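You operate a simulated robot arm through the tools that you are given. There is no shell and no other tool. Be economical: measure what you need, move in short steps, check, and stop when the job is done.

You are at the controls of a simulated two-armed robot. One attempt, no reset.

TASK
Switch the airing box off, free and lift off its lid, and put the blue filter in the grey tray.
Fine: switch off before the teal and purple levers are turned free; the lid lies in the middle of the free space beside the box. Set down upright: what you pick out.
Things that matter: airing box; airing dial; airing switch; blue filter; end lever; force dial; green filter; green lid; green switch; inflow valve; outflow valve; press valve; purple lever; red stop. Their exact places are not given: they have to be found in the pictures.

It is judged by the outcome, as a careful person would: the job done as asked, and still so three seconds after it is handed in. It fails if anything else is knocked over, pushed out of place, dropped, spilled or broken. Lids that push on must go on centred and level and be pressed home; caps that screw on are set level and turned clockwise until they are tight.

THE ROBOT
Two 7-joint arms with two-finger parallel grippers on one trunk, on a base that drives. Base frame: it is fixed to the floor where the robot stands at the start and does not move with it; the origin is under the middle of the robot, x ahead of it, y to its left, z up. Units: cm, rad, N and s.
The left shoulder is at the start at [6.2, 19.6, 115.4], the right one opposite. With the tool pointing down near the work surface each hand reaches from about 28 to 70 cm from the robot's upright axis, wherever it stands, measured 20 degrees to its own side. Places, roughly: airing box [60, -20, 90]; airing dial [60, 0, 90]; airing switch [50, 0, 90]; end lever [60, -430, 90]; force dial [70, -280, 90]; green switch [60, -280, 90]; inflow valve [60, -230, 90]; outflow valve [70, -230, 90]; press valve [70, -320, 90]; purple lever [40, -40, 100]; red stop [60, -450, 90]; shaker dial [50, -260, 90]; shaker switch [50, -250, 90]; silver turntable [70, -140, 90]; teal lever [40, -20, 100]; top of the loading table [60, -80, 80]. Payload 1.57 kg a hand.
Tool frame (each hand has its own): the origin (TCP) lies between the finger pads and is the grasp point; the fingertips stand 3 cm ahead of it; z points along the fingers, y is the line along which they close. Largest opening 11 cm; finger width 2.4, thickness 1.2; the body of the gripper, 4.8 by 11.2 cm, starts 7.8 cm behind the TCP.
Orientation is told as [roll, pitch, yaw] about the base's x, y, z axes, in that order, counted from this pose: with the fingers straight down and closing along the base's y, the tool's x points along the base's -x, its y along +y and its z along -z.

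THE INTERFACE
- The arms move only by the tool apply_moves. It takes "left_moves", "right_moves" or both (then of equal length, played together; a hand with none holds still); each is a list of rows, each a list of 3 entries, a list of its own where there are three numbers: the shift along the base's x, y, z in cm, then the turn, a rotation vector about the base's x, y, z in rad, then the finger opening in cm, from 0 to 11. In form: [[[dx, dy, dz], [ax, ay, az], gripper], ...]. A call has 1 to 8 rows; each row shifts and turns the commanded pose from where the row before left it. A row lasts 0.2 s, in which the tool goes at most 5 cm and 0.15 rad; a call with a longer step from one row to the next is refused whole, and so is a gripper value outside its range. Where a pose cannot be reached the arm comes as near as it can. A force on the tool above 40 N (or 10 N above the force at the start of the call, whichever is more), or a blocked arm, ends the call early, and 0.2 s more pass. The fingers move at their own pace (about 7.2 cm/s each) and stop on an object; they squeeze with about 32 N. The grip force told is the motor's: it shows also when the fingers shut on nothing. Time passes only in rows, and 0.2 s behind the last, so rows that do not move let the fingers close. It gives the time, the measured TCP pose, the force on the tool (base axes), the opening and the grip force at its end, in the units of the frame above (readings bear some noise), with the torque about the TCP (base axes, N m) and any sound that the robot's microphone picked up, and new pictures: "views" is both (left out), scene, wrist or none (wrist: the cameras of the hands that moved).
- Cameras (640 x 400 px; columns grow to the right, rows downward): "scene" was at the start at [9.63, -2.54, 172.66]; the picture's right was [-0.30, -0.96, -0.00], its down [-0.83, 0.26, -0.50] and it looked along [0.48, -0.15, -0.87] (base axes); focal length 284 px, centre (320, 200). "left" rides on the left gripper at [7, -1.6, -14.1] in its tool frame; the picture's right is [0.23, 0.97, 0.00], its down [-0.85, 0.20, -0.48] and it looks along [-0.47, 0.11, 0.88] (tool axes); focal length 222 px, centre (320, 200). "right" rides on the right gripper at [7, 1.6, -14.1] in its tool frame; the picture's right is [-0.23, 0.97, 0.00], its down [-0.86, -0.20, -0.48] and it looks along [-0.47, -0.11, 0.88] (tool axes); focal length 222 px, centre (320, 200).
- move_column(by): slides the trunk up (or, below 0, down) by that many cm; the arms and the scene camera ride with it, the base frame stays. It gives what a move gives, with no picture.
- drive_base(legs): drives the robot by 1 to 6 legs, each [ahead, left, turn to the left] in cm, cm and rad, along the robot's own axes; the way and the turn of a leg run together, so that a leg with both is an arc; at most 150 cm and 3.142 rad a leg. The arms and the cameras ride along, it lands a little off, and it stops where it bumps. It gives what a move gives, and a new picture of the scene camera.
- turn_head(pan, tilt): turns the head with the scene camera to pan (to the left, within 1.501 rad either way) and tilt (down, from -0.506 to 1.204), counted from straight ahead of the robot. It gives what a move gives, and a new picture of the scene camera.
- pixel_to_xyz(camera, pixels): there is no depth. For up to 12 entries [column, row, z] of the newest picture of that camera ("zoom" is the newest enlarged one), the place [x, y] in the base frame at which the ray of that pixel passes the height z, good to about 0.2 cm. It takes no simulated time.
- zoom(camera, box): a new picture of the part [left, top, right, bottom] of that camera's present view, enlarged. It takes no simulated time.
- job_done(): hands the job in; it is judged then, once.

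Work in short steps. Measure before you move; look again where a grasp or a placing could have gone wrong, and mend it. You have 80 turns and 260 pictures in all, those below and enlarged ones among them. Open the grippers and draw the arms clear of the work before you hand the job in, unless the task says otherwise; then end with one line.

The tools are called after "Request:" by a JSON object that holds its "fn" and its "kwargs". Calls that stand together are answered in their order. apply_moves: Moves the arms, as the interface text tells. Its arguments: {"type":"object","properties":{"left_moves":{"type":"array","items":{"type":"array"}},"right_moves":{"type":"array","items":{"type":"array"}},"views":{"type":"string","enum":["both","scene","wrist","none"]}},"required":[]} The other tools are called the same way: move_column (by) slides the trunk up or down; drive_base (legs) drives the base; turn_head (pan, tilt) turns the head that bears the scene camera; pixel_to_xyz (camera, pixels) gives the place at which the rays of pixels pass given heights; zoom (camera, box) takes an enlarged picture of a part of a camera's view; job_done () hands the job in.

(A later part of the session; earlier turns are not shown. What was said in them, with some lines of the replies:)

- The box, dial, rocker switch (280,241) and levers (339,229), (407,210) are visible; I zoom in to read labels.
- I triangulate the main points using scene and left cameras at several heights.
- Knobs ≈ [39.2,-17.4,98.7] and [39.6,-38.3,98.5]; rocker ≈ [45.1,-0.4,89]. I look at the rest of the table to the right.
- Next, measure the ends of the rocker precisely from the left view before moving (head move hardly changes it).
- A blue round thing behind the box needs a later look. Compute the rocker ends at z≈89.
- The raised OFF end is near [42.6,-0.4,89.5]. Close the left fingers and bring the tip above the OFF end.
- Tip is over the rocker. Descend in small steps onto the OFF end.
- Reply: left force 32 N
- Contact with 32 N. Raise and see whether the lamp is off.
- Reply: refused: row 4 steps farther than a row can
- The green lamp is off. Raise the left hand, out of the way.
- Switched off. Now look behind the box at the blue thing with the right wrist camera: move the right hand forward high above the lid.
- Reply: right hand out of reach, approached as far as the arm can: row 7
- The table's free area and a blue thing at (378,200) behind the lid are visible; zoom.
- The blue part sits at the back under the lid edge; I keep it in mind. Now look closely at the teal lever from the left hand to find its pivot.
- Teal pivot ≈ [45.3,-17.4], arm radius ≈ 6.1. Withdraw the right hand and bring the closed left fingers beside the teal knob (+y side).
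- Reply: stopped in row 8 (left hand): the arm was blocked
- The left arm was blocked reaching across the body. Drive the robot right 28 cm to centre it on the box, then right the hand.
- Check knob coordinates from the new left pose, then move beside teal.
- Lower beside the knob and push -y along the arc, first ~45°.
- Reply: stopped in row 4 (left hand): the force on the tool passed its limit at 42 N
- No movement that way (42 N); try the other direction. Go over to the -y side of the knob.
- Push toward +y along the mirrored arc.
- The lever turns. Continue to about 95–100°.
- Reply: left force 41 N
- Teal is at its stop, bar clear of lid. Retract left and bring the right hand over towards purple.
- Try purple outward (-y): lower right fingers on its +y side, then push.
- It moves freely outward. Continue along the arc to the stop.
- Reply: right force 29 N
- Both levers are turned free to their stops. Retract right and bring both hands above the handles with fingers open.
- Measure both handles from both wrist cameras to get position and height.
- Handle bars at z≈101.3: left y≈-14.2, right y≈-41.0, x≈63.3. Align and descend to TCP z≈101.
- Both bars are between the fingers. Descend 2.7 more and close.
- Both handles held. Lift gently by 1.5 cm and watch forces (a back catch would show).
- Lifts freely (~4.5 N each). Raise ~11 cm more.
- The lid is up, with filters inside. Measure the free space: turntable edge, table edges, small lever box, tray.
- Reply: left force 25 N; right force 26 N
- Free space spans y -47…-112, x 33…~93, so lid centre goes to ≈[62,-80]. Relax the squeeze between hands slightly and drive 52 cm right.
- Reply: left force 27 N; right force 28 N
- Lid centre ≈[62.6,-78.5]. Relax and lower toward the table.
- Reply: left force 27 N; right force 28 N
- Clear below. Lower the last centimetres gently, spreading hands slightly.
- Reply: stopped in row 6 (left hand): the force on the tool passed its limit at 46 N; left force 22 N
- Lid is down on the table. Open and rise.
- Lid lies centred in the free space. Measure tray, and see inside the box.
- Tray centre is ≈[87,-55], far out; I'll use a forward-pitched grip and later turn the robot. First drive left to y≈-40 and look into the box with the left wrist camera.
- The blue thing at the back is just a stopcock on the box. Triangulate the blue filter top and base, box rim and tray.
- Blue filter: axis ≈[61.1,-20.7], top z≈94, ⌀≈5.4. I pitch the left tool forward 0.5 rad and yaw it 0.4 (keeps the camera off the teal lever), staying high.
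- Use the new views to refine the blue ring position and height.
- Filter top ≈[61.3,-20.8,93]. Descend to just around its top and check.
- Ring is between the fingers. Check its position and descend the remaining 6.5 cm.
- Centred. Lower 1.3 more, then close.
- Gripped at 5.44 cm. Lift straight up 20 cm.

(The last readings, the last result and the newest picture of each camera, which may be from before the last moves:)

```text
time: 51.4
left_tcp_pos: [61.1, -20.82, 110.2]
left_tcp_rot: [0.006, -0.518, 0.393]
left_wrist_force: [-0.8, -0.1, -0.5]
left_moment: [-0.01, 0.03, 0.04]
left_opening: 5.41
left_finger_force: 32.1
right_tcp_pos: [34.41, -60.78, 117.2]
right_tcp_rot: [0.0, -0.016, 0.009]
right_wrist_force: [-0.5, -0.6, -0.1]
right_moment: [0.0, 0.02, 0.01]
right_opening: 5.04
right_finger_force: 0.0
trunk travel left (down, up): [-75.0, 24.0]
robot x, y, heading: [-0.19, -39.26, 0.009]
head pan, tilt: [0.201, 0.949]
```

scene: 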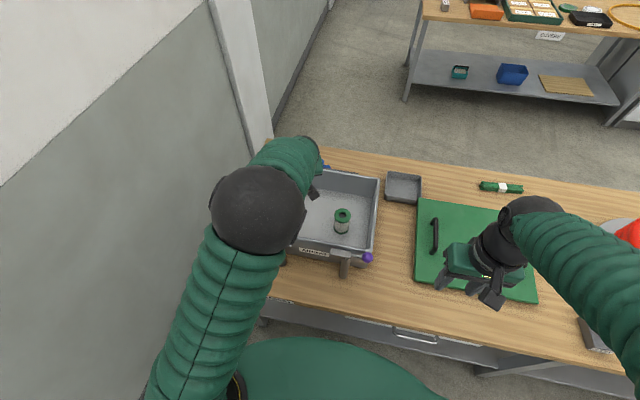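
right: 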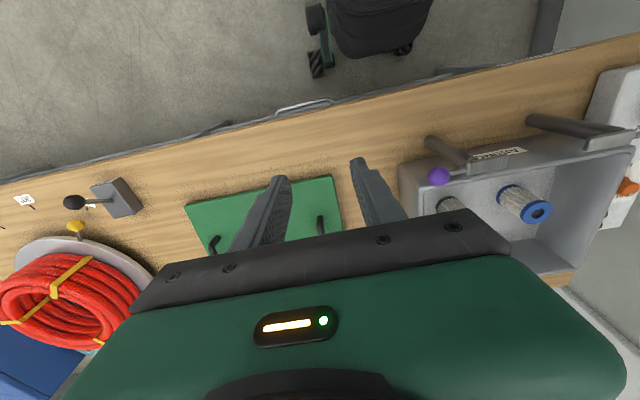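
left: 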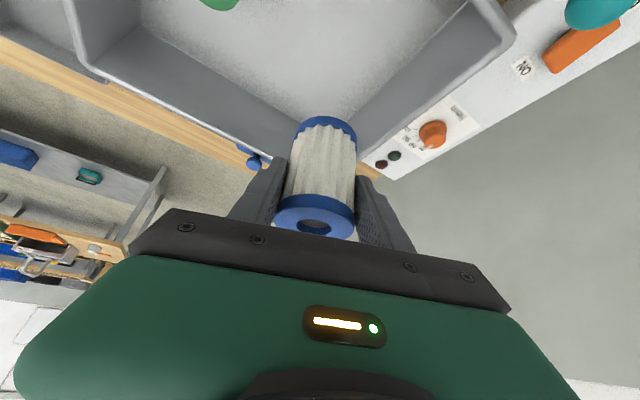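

Filter held upright. Drive right 23 cm, then turn right 0.9 rad to bring the left shoulder nearer the tray.

Request:
{"fn": "drive_base", "kwargs": {"legs": [[0, -23.5, 0], [0, 0, -0.45]]}}

```text
time: 54.4
left_tcp_pos: [62.98, -73.81, 110.16]
left_tcp_rot: [0.005, -0.518, -0.067]
left_wrist_force: [-0.5, 0.2, -1.4]
left_moment: [0.02, 0.03, 0.0]
left_opening: 5.43
left_finger_force: 32.1
right_tcp_pos: [21.36, -97.83, 117.23]
right_tcp_rot: [0.003, -0.012, -0.449]
right_wrist_force: [-0.6, -0.1, -0.5]
right_moment: [0.03, -0.01, 0.03]
right_opening: 5.03
right_finger_force: 0.0
trunk travel left (down, up): [-75.0, 24.0]
robot x, y, heading: [-0.42, -63.0, -0.454]
head pan, tilt: [0.201, 0.949]
```

scene: 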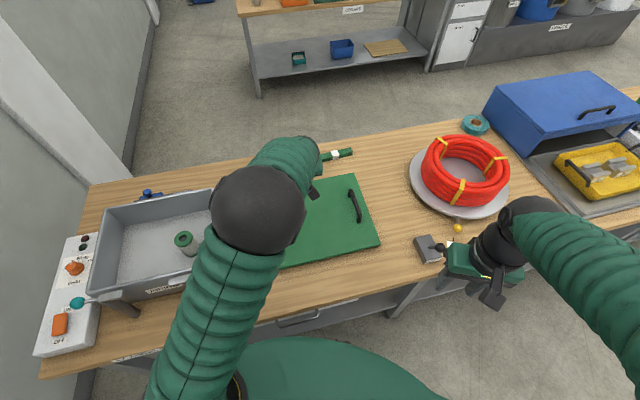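

No bump. Turn another 0.4 and move the head to see the tray.

Request:
{"fn": "drive_base", "kwargs": {"legs": [[0, 0, -0.4]]}}

Request:
{"fn": "turn_head", "kwargs": {"pan": 0.85, "tilt": 0.8}}

```text
time: 56.0
left_tcp_pos: [53.51, -97.81, 110.27]
left_tcp_rot: [0.003, -0.519, -0.475]
left_wrist_force: [0.4, 0.4, -0.9]
left_moment: [0.01, 0.01, 0.04]
left_opening: 5.44
left_finger_force: 31.3
right_tcp_pos: [5.93, -103.31, 117.3]
right_tcp_rot: [0.001, -0.016, -0.857]
right_wrist_force: [0.4, -0.1, 0.4]
right_moment: [-0.04, -0.01, 0.0]
right_opening: 4.99
right_finger_force: 0.0
trunk travel left (down, up): [-75.0, 24.0]
robot x, y, heading: [-0.23, -62.46, -0.862]
head pan, tilt: [0.201, 0.949]
```

scene: 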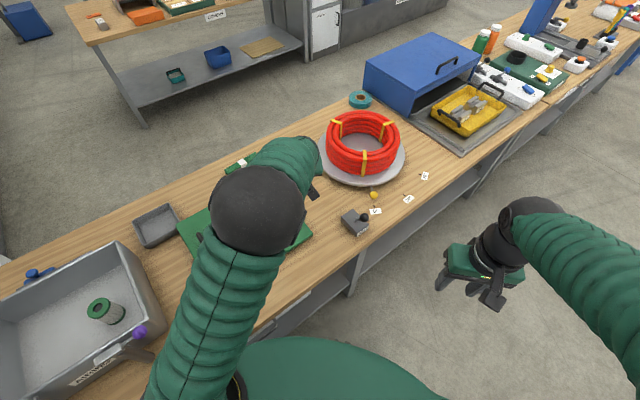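

```text
time: 57.1
left_tcp_pos: [53.42, -97.75, 110.3]
left_tcp_rot: [0.004, -0.522, -0.476]
left_wrist_force: [-0.3, 0.4, -1.5]
left_moment: [-0.02, 0.02, -0.02]
left_opening: 5.41
left_finger_force: 31.9
right_tcp_pos: [5.77, -103.34, 117.19]
right_tcp_rot: [-0.001, -0.015, -0.858]
right_wrist_force: [0.1, 0.5, -0.4]
right_moment: [0.0, 0.0, 0.0]
right_opening: 4.99
right_finger_force: 0.1
trunk travel left (down, up): [-75.0, 24.0]
robot x, y, heading: [-0.3, -62.92, -0.866]
head pan, tilt: [0.85, 0.799]
```

scene: 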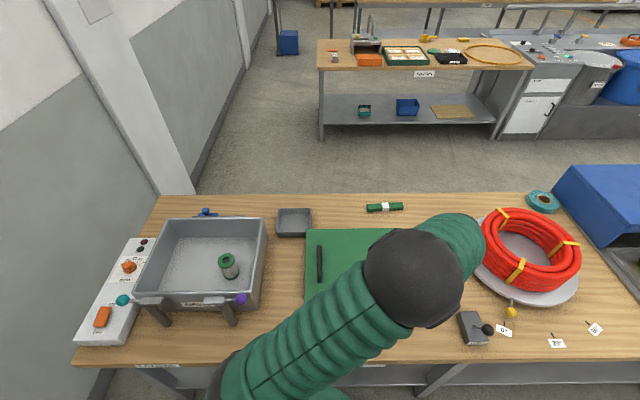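

Zoom on the tray to measure its inner floor.

Request:
{"fn": "zoom", "kwargs": {"camera": "scene", "box": [260, 195, 330, 245]}}

Request:
{"fn": "pixel_to_xyz", "kwargs": {"camera": "scene", "pixels": [[277, 235, 80], [310, 236, 80], [280, 208, 84], [310, 209, 84], [294, 225, 81], [276, 227, 84], [311, 228, 84]]}}

```text
8.00 times, centred on (295, 220) of scene
```

zoom: 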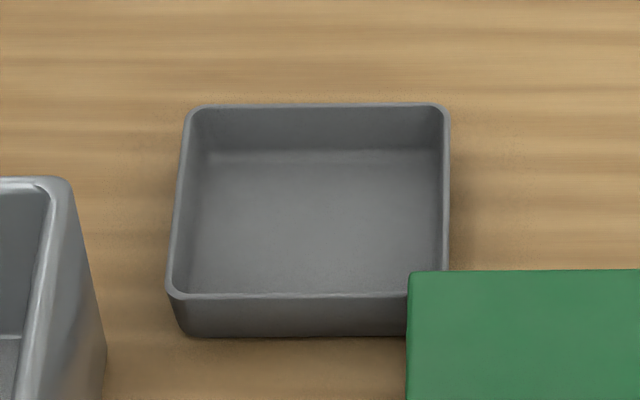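

```text
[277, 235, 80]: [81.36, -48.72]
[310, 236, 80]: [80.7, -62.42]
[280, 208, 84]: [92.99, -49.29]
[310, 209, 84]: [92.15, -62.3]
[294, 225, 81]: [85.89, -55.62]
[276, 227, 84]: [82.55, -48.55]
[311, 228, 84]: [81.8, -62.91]
```

Tray centre ≈[87,-55.7]. Swing the left hand to y≈-56 while counter-yawing to face +x, staying high.

Request:
{"fn": "apply_moves", "kwargs": {"left_moves": [[[1, 4.6, 0], [0, 0, 0.06], 0], [[1, 4.6, 0], [0, 0, 0.06], 0], [[1, 4.6, 0], [0, 0, 0.06], 0], [[1, 4.6, 0], [0, 0, 0.06], 0], [[1, 4.6, 0], [0, 0, 0.06], 0], [[1, 4.6, 0], [0, 0, 0.06], 0], [[1, 4.6, 0], [0, 0, 0.06], 0], [[1, 4.6, 0], [0, 0, 0.06], 0]], "views": "scene"}}

```text
time: 58.9
left_tcp_pos: [61.82, -60.67, 110.23]
left_tcp_rot: [0.001, -0.519, 0.006]
left_wrist_force: [0.1, 0.6, -0.3]
left_moment: [-0.01, 0.0, -0.01]
left_opening: 5.39
left_finger_force: 31.9
right_tcp_pos: [5.9, -103.03, 117.45]
right_tcp_rot: [-0.002, -0.016, -0.856]
right_wrist_force: [-1.1, 0.7, 0.2]
right_moment: [-0.01, 0.01, -0.03]
right_opening: 5.01
right_finger_force: 0.1
trunk travel left (down, up): [-75.0, 24.0]
robot x, y, heading: [-0.09, -63.09, -0.859]
head pan, tilt: [0.85, 0.799]
```

scene: 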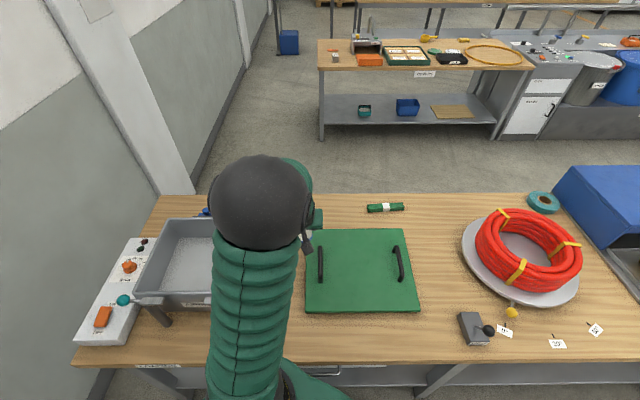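

Extend forward toward [86,-55.7] at z≈104.

Request:
{"fn": "apply_moves", "kwargs": {"left_moves": [[[3.5, 1, -0.5], [0, 0, 0], 0], [[3.5, 1, -0.5], [0, 0, 0], 0], [[3.5, 1, -0.5], [0, 0, 0], 0], [[3.5, 1, -1], [0, 0, 0], 0], [[3.5, 1, -1], [0, 0, 0], 0], [[3.5, 0, -1], [0, 0, 0], 0], [[3.2, 0, -1], [0, 0, 0], 0]], "views": "both"}}

```text
time: 60.5
left_tcp_pos: [85.78, -55.91, 104.58]
left_tcp_rot: [0.003, -0.516, 0.007]
left_wrist_force: [-0.2, -0.7, -0.9]
left_moment: [-0.01, -0.03, -0.01]
left_opening: 5.39
left_finger_force: 33.0
right_tcp_pos: [6.05, -103.07, 117.34]
right_tcp_rot: [-0.003, -0.017, -0.856]
right_wrist_force: [0.3, 0.1, 0.2]
right_moment: [-0.04, -0.01, 0.04]
right_opening: 5.03
right_finger_force: 0.2
trunk travel left (down, up): [-75.0, 24.0]
robot x, y, heading: [-0.25, -62.87, -0.857]
head pan, tilt: [0.85, 0.799]
```

scene: 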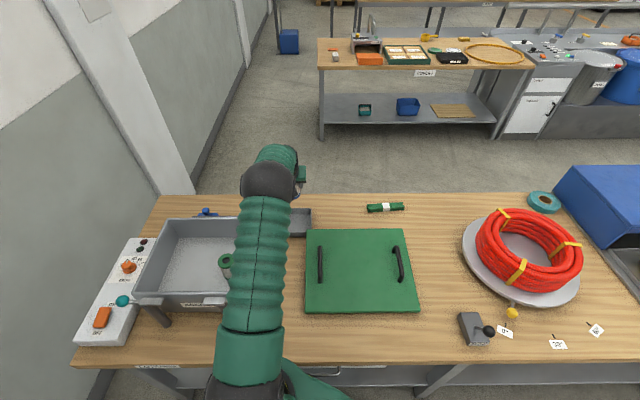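
left: 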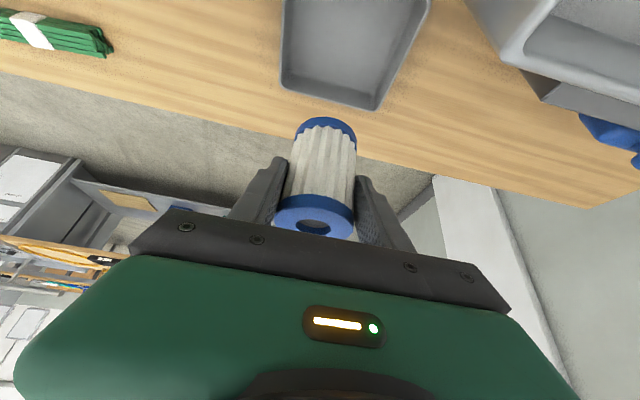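

Check tray corner coordinates from this camera.

Request:
{"fn": "pixel_to_xyz", "kwargs": {"camera": "left", "pixels": [[282, 80, 84], [374, 108, 83.5], [430, 3, 84], [284, 5, 84], [328, 123, 95.7]]}}

Request:
{"fn": "zoom", "kwargs": {"camera": "left", "box": [260, 0, 440, 120]}}

```text
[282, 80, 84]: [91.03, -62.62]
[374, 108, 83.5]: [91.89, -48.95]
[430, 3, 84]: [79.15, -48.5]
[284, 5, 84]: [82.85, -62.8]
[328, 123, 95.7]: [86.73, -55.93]
```

```text
3.33 times, centred on (350, 60) of left
```

zoom: 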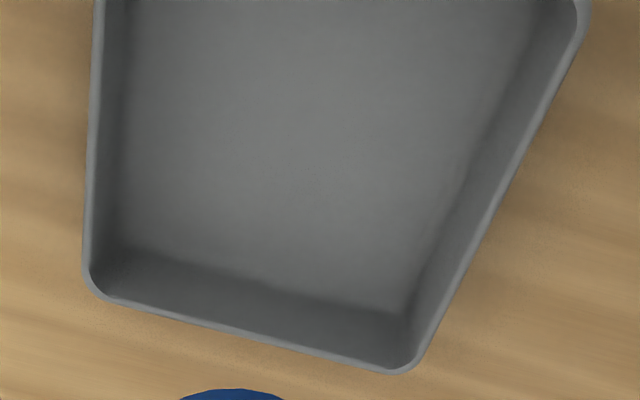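

Filter is right over tray centre ([86.3,-55.8]). Descend to z≈92.

Request:
{"fn": "apply_moves", "kwargs": {"left_moves": [[[0, 0, -3], [0, 0, 0], 0], [[0, 0, -3], [0, 0, 0], 0], [[0, 0, -3], [0, 0, 0], 0], [[0, 0, -2], [0, 0, 0], 0], [[0, 0, -1.2], [0, 0, 0], 0]], "views": "wrist"}}

```text
time: 61.7
left_tcp_pos: [85.77, -55.87, 92.46]
left_tcp_rot: [0.003, -0.519, 0.008]
left_wrist_force: [0.6, -0.2, -0.9]
left_moment: [0.0, 0.01, 0.02]
left_opening: 5.36
left_finger_force: 32.1
right_tcp_pos: [5.83, -103.23, 117.13]
right_tcp_rot: [0.001, -0.015, -0.855]
right_wrist_force: [0.0, 0.3, -0.8]
right_moment: [0.02, 0.0, -0.03]
right_opening: 5.05
right_finger_force: 0.0
trunk travel left (down, up): [-75.0, 24.0]
robot x, y, heading: [-0.51, -62.8, -0.861]
head pan, tilt: [0.85, 0.799]
```

left: 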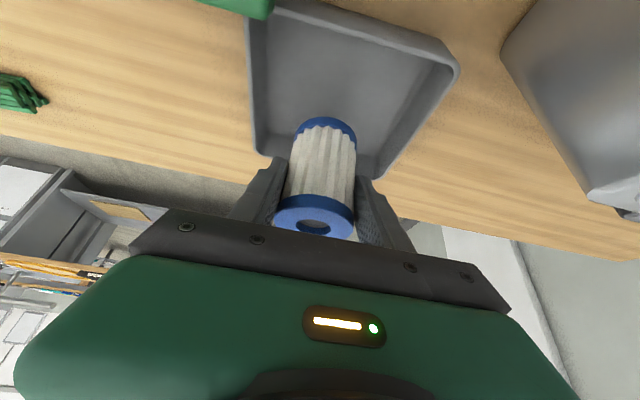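

Now fine steps down until contact.

Request:
{"fn": "apply_moves", "kwargs": {"left_moves": [[[0, 0, -0.7], [0, 0, 0], 0], [[0, 0, -0.5], [0, 0, 0], 0], [[0, 0, -0.4], [0, 0, 0], 0], [[0, 0, -0.4], [0, 0, 0], 0], [[0, 0, -0.3], [0, 0, 0], 0]], "views": "wrist"}}

```text
time: 62.9
left_tcp_pos: [85.68, -56.01, 90.24]
left_tcp_rot: [0.001, -0.52, 0.006]
left_wrist_force: [-0.4, 0.0, 0.2]
left_moment: [-0.03, 0.0, -0.02]
left_opening: 5.39
left_finger_force: 31.9
right_tcp_pos: [5.86, -103.25, 117.36]
right_tcp_rot: [-0.001, -0.018, -0.858]
right_wrist_force: [-0.2, -0.5, 0.6]
right_moment: [0.0, -0.01, 0.02]
right_opening: 5.01
right_finger_force: 0.0
trunk travel left (down, up): [-75.0, 24.0]
robot x, y, heading: [-0.37, -62.78, -0.861]
head pan, tilt: [0.85, 0.799]
```

left: 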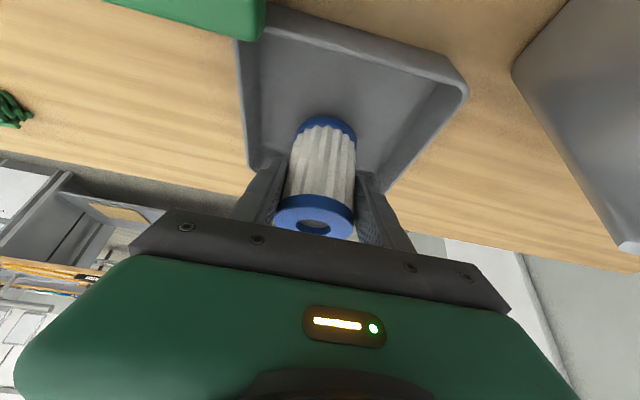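

No contact yet; continue in 0.3 steps.

Request:
{"fn": "apply_moves", "kwargs": {"left_moves": [[[0, 0, -0.3], [0, 0, 0], 0], [[0, 0, -0.3], [0, 0, 0], 0], [[0, 0, -0.3], [0, 0, 0], 0], [[0, 0, -0.3], [0, 0, 0], 0], [[0, 0, 0], [0, 0, 0], 0]], "views": "wrist"}}

```text
time: 64.1
left_tcp_pos: [85.75, -55.89, 89.02]
left_tcp_rot: [0.001, -0.518, 0.005]
left_wrist_force: [-0.3, 0.7, -0.3]
left_moment: [0.02, 0.0, 0.0]
left_opening: 5.35
left_finger_force: 31.8
right_tcp_pos: [5.92, -103.19, 117.35]
right_tcp_rot: [0.0, -0.015, -0.856]
right_wrist_force: [-0.1, -0.3, 0.1]
right_moment: [0.0, 0.0, 0.0]
right_opening: 5.02
right_finger_force: 0.1
trunk travel left (down, up): [-75.0, 24.0]
robot x, y, heading: [-0.47, -62.71, -0.858]
head pan, tilt: [0.85, 0.799]
```

left: 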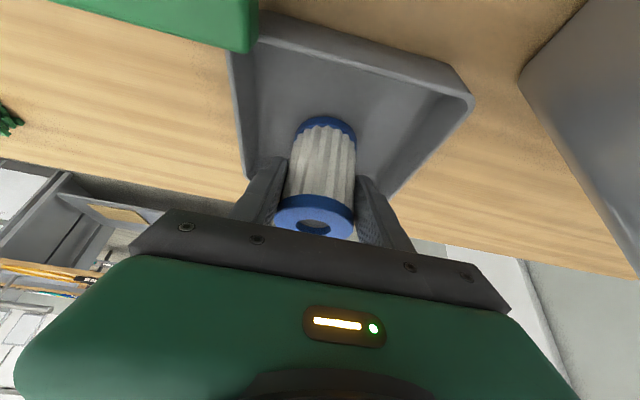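

Still free. Continue down.

Request:
{"fn": "apply_moves", "kwargs": {"left_moves": [[[0, 0, -0.3], [0, 0, 0], 0], [[0, 0, -0.3], [0, 0, 0], 0], [[0, 0, -0.3], [0, 0, 0], 0], [[0, 0, -0.3], [0, 0, 0], 0], [[0, 0, -0.3], [0, 0, 0], 0], [[0, 0, -0.3], [0, 0, 0], 0], [[0, 0, 0], [0, 0, 0], 0]], "views": "both"}}

```text
time: 65.7
left_tcp_pos: [85.41, -55.85, 87.74]
left_tcp_rot: [0.003, -0.526, 0.004]
left_wrist_force: [2.2, 0.4, 23.7]
left_moment: [-0.14, -0.22, -0.02]
left_opening: 5.36
left_finger_force: 31.7
right_tcp_pos: [5.41, -103.17, 117.41]
right_tcp_rot: [0.003, -0.018, -0.857]
right_wrist_force: [0.0, 0.0, 0.4]
right_moment: [0.05, -0.01, 0.03]
right_opening: 5.02
right_finger_force: 0.0
trunk travel left (down, up): [-75.0, 24.0]
robot x, y, heading: [-0.49, -62.93, -0.86]
head pan, tilt: [0.85, 0.799]
```

scene: 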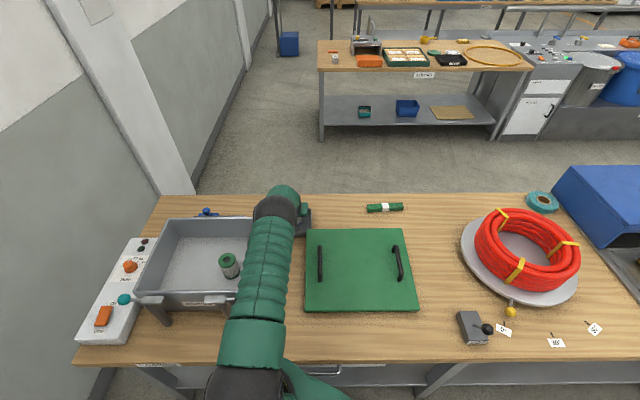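
left: 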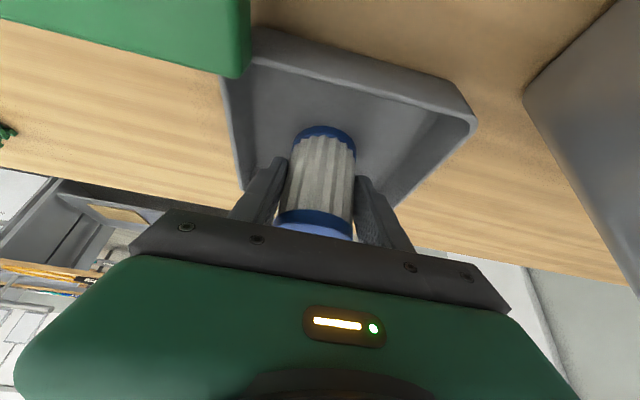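

Contact (24 N). Ease up a touch and open.

Request:
{"fn": "apply_moves", "kwargs": {"left_moves": [[[0.1, 0, 0.25], [0, 0, 0], 0], [[0, 0, 0], [0, 0, 0], 6], [[0, 0, 0], [0, 0, 0], 7.5], [[0, 0, 0], [0, 0, 0], 8], [[0, 0, 0], [0, 0, 0], 8]], "views": "wrist"}}

```text
time: 66.9
left_tcp_pos: [85.86, -55.84, 87.33]
left_tcp_rot: [0.003, -0.518, 0.005]
left_wrist_force: [-0.2, 0.0, 0.4]
left_moment: [0.01, 0.02, 0.01]
left_opening: 8.0
left_finger_force: 0.0
right_tcp_pos: [5.77, -103.25, 117.35]
right_tcp_rot: [0.002, -0.014, -0.856]
right_wrist_force: [-0.2, -0.6, -0.4]
right_moment: [0.0, -0.02, -0.02]
right_opening: 5.02
right_finger_force: 0.0
trunk travel left (down, up): [-75.0, 24.0]
robot x, y, heading: [-0.36, -62.46, -0.864]
head pan, tilt: [0.85, 0.799]
```

left: 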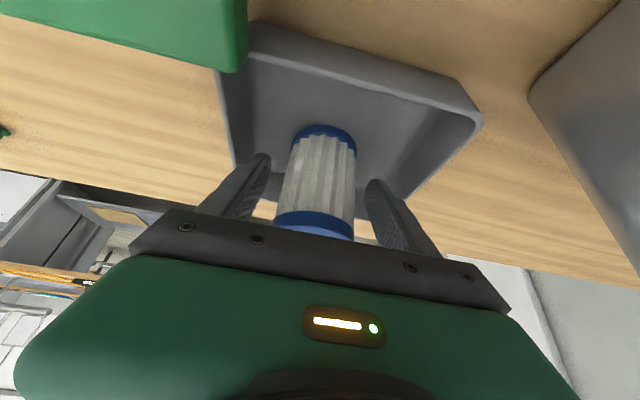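

Filter stands free. Rise straight up, then retract.

Request:
{"fn": "apply_moves", "kwargs": {"left_moves": [[[0, 0, 1.5], [0, 0, 0], 8], [[0, 0, 2.5], [0, 0, 0], 8], [[0, 0, 3.5], [0, 0, 0], 8], [[0, 0, 3.5], [0, 0, 0], 8], [[-1, 0, 3.5], [0, 0, 0], 8], [[-3, 0, 3.5], [0, 0, 0], 8], [[-4, 0, 2], [0, 0, 0], 8], [[-4.5, 0, 2], [0, 0, 0], 8]], "views": "both"}}

```text
time: 68.7
left_tcp_pos: [73.03, -55.98, 109.9]
left_tcp_rot: [0.002, -0.521, 0.007]
left_wrist_force: [0.7, -0.3, -0.4]
left_moment: [-0.01, -0.03, 0.0]
left_opening: 8.01
left_finger_force: 0.2
right_tcp_pos: [5.54, -103.17, 117.33]
right_tcp_rot: [0.002, -0.017, -0.856]
right_wrist_force: [-0.3, -0.2, -0.2]
right_moment: [0.0, -0.01, -0.02]
right_opening: 5.0
right_finger_force: 0.1
trunk travel left (down, up): [-75.0, 24.0]
robot x, y, heading: [-0.11, -63.07, -0.859]
head pan, tilt: [0.85, 0.799]
```

scene: 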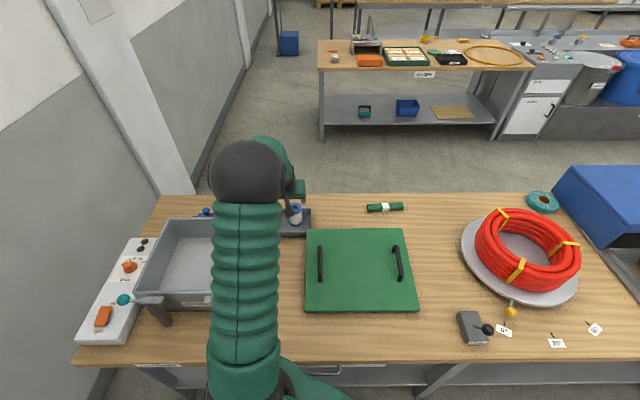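
left: 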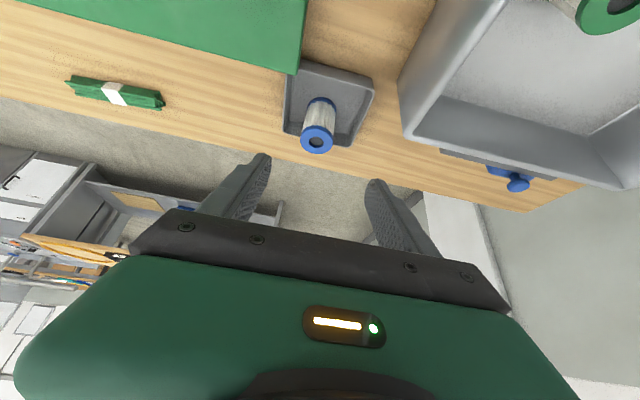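

Filter stands upright in the tray. Draw the left arm back clear.

Request:
{"fn": "apply_moves", "kwargs": {"left_moves": [[[-4.5, 0, 1], [0, 0, 0], 8], [[-4.5, 0, 1], [0, 0, 0], 8], [[-4.5, 0, 1], [0, 0, 0], 8], [[-4.5, 0, 1], [0, 0, 0], 8], [[-4.5, 0, 1], [0, 0, 0], 8], [[-3, -2, 1], [0, 0, 0], 8], [[-2, -3, 1], [0, 0, 0], 8]], "views": "scene"}}

Request:
{"fn": "drive_base", "kwargs": {"legs": [[-20, 15, 0]]}}

Request:
{"fn": "zoom", "kwargs": {"camera": "scene", "box": [60, 100, 500, 380]}}

```text
time: 70.3
left_tcp_pos: [49.75, -60.73, 118.38]
left_tcp_rot: [0.005, -0.516, 0.004]
left_wrist_force: [-0.2, 0.5, 0.3]
left_moment: [0.0, 0.0, 0.06]
left_opening: 8.02
left_finger_force: 0.0
left hand out of reach, approached as far as the arm can: row 5, 6, 7
right_tcp_pos: [5.66, -103.45, 117.29]
right_tcp_rot: [0.002, -0.016, -0.858]
right_wrist_force: [0.6, 0.3, -0.1]
right_moment: [0.02, 0.02, -0.01]
right_opening: 5.02
right_finger_force: 0.0
trunk travel left (down, up): [-75.0, 24.0]
robot x, y, heading: [-0.44, -63.02, -0.861]
head pan, tilt: [0.85, 0.799]
```

scene: 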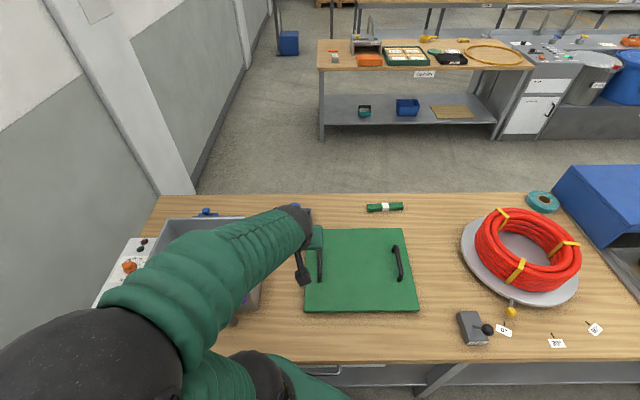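

```text
time: 72.1
left_tcp_pos: [48.09, -36.12, 118.31]
left_tcp_rot: [0.01, -0.519, 0.0]
left_wrist_force: [0.0, -0.3, 0.4]
left_moment: [-0.06, 0.01, -0.03]
left_opening: 7.99
left_finger_force: 0.0
right_tcp_pos: [3.79, -78.5, 117.1]
right_tcp_rot: [0.004, -0.014, -0.863]
right_wrist_force: [0.4, 0.1, -0.4]
right_moment: [0.0, 0.01, -0.02]
right_opening: 5.01
right_finger_force: 0.0
trunk travel left (down, up): [-75.0, 24.0]
robot x, y, heading: [-1.98, -37.54, -0.866]
head pan, tilt: [0.85, 0.799]
```

scene: 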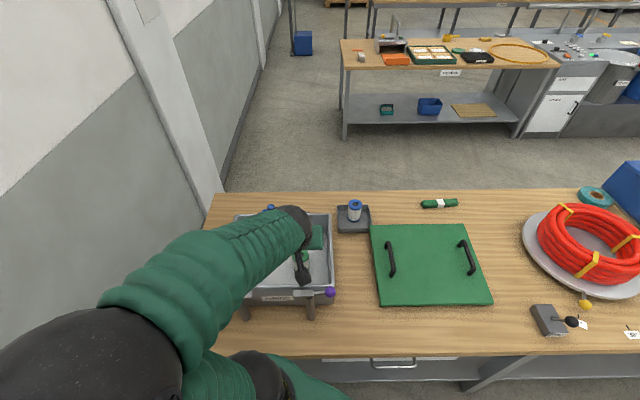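

```text
1.43 times, centred on (280, 240) of scene
```

zoom: 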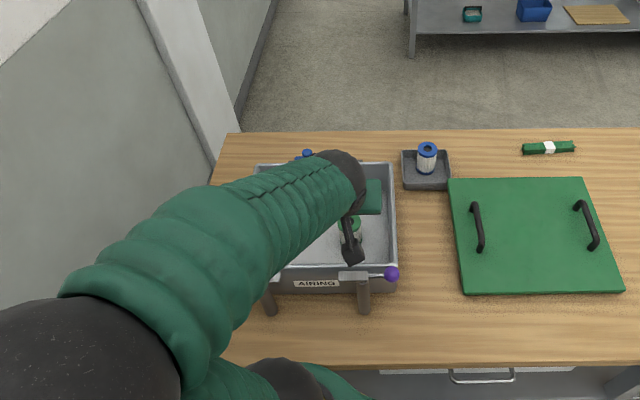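

Everything is in place. Back the robot straight away from the table and take a final look.

Request:
{"fn": "drive_base", "kwargs": {"legs": [[-22.7, -26.7, 0]]}}

Request:
{"fn": "zoom", "kwargs": {"camera": "scene", "box": [100, 100, 540, 380]}}

```text
time: 74.4
left_tcp_pos: [14.15, -35.88, 117.78]
left_tcp_rot: [0.001, -0.512, 0.0]
left_wrist_force: [0.3, -0.6, -0.3]
left_moment: [-0.06, 0.02, -0.01]
left_opening: 8.0
left_finger_force: 0.0
right_tcp_pos: [-30.15, -78.18, 117.41]
right_tcp_rot: [-0.006, -0.014, -0.861]
right_wrist_force: [-0.4, -0.4, -0.1]
right_moment: [0.01, 0.04, 0.0]
right_opening: 5.03
right_finger_force: 0.1
trunk travel left (down, up): [-75.0, 24.0]
robot x, y, heading: [-36.92, -38.27, -0.871]
head pan, tilt: [0.85, 0.799]
```

scene: 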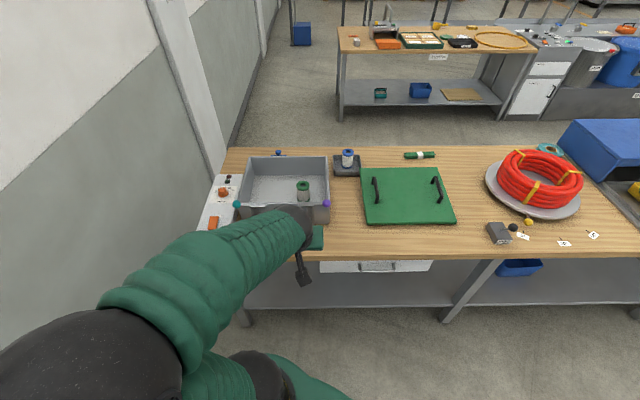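

```text
1.43 times, centred on (320, 240) of scene
```

zoom: 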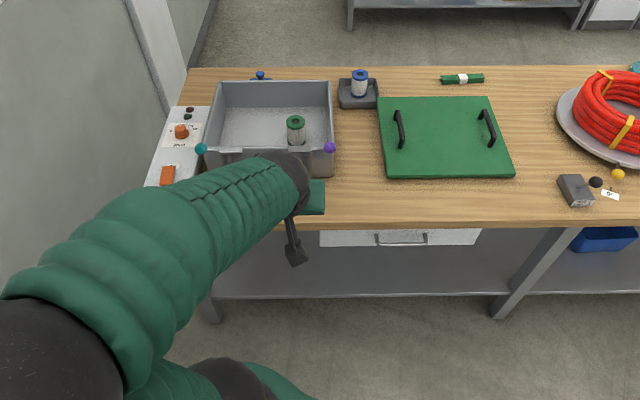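

All is as asked; grippers are open and clear. Handing in.

Request:
{"fn": "job_done", "kwargs": {}}

```text
The job is handed in.
```

The airing box was switched off first. Then the teal and purple levers were turned free, the lid was laid in the middle of the free space beside the box, and the blue filter was set upright in the grey tray.
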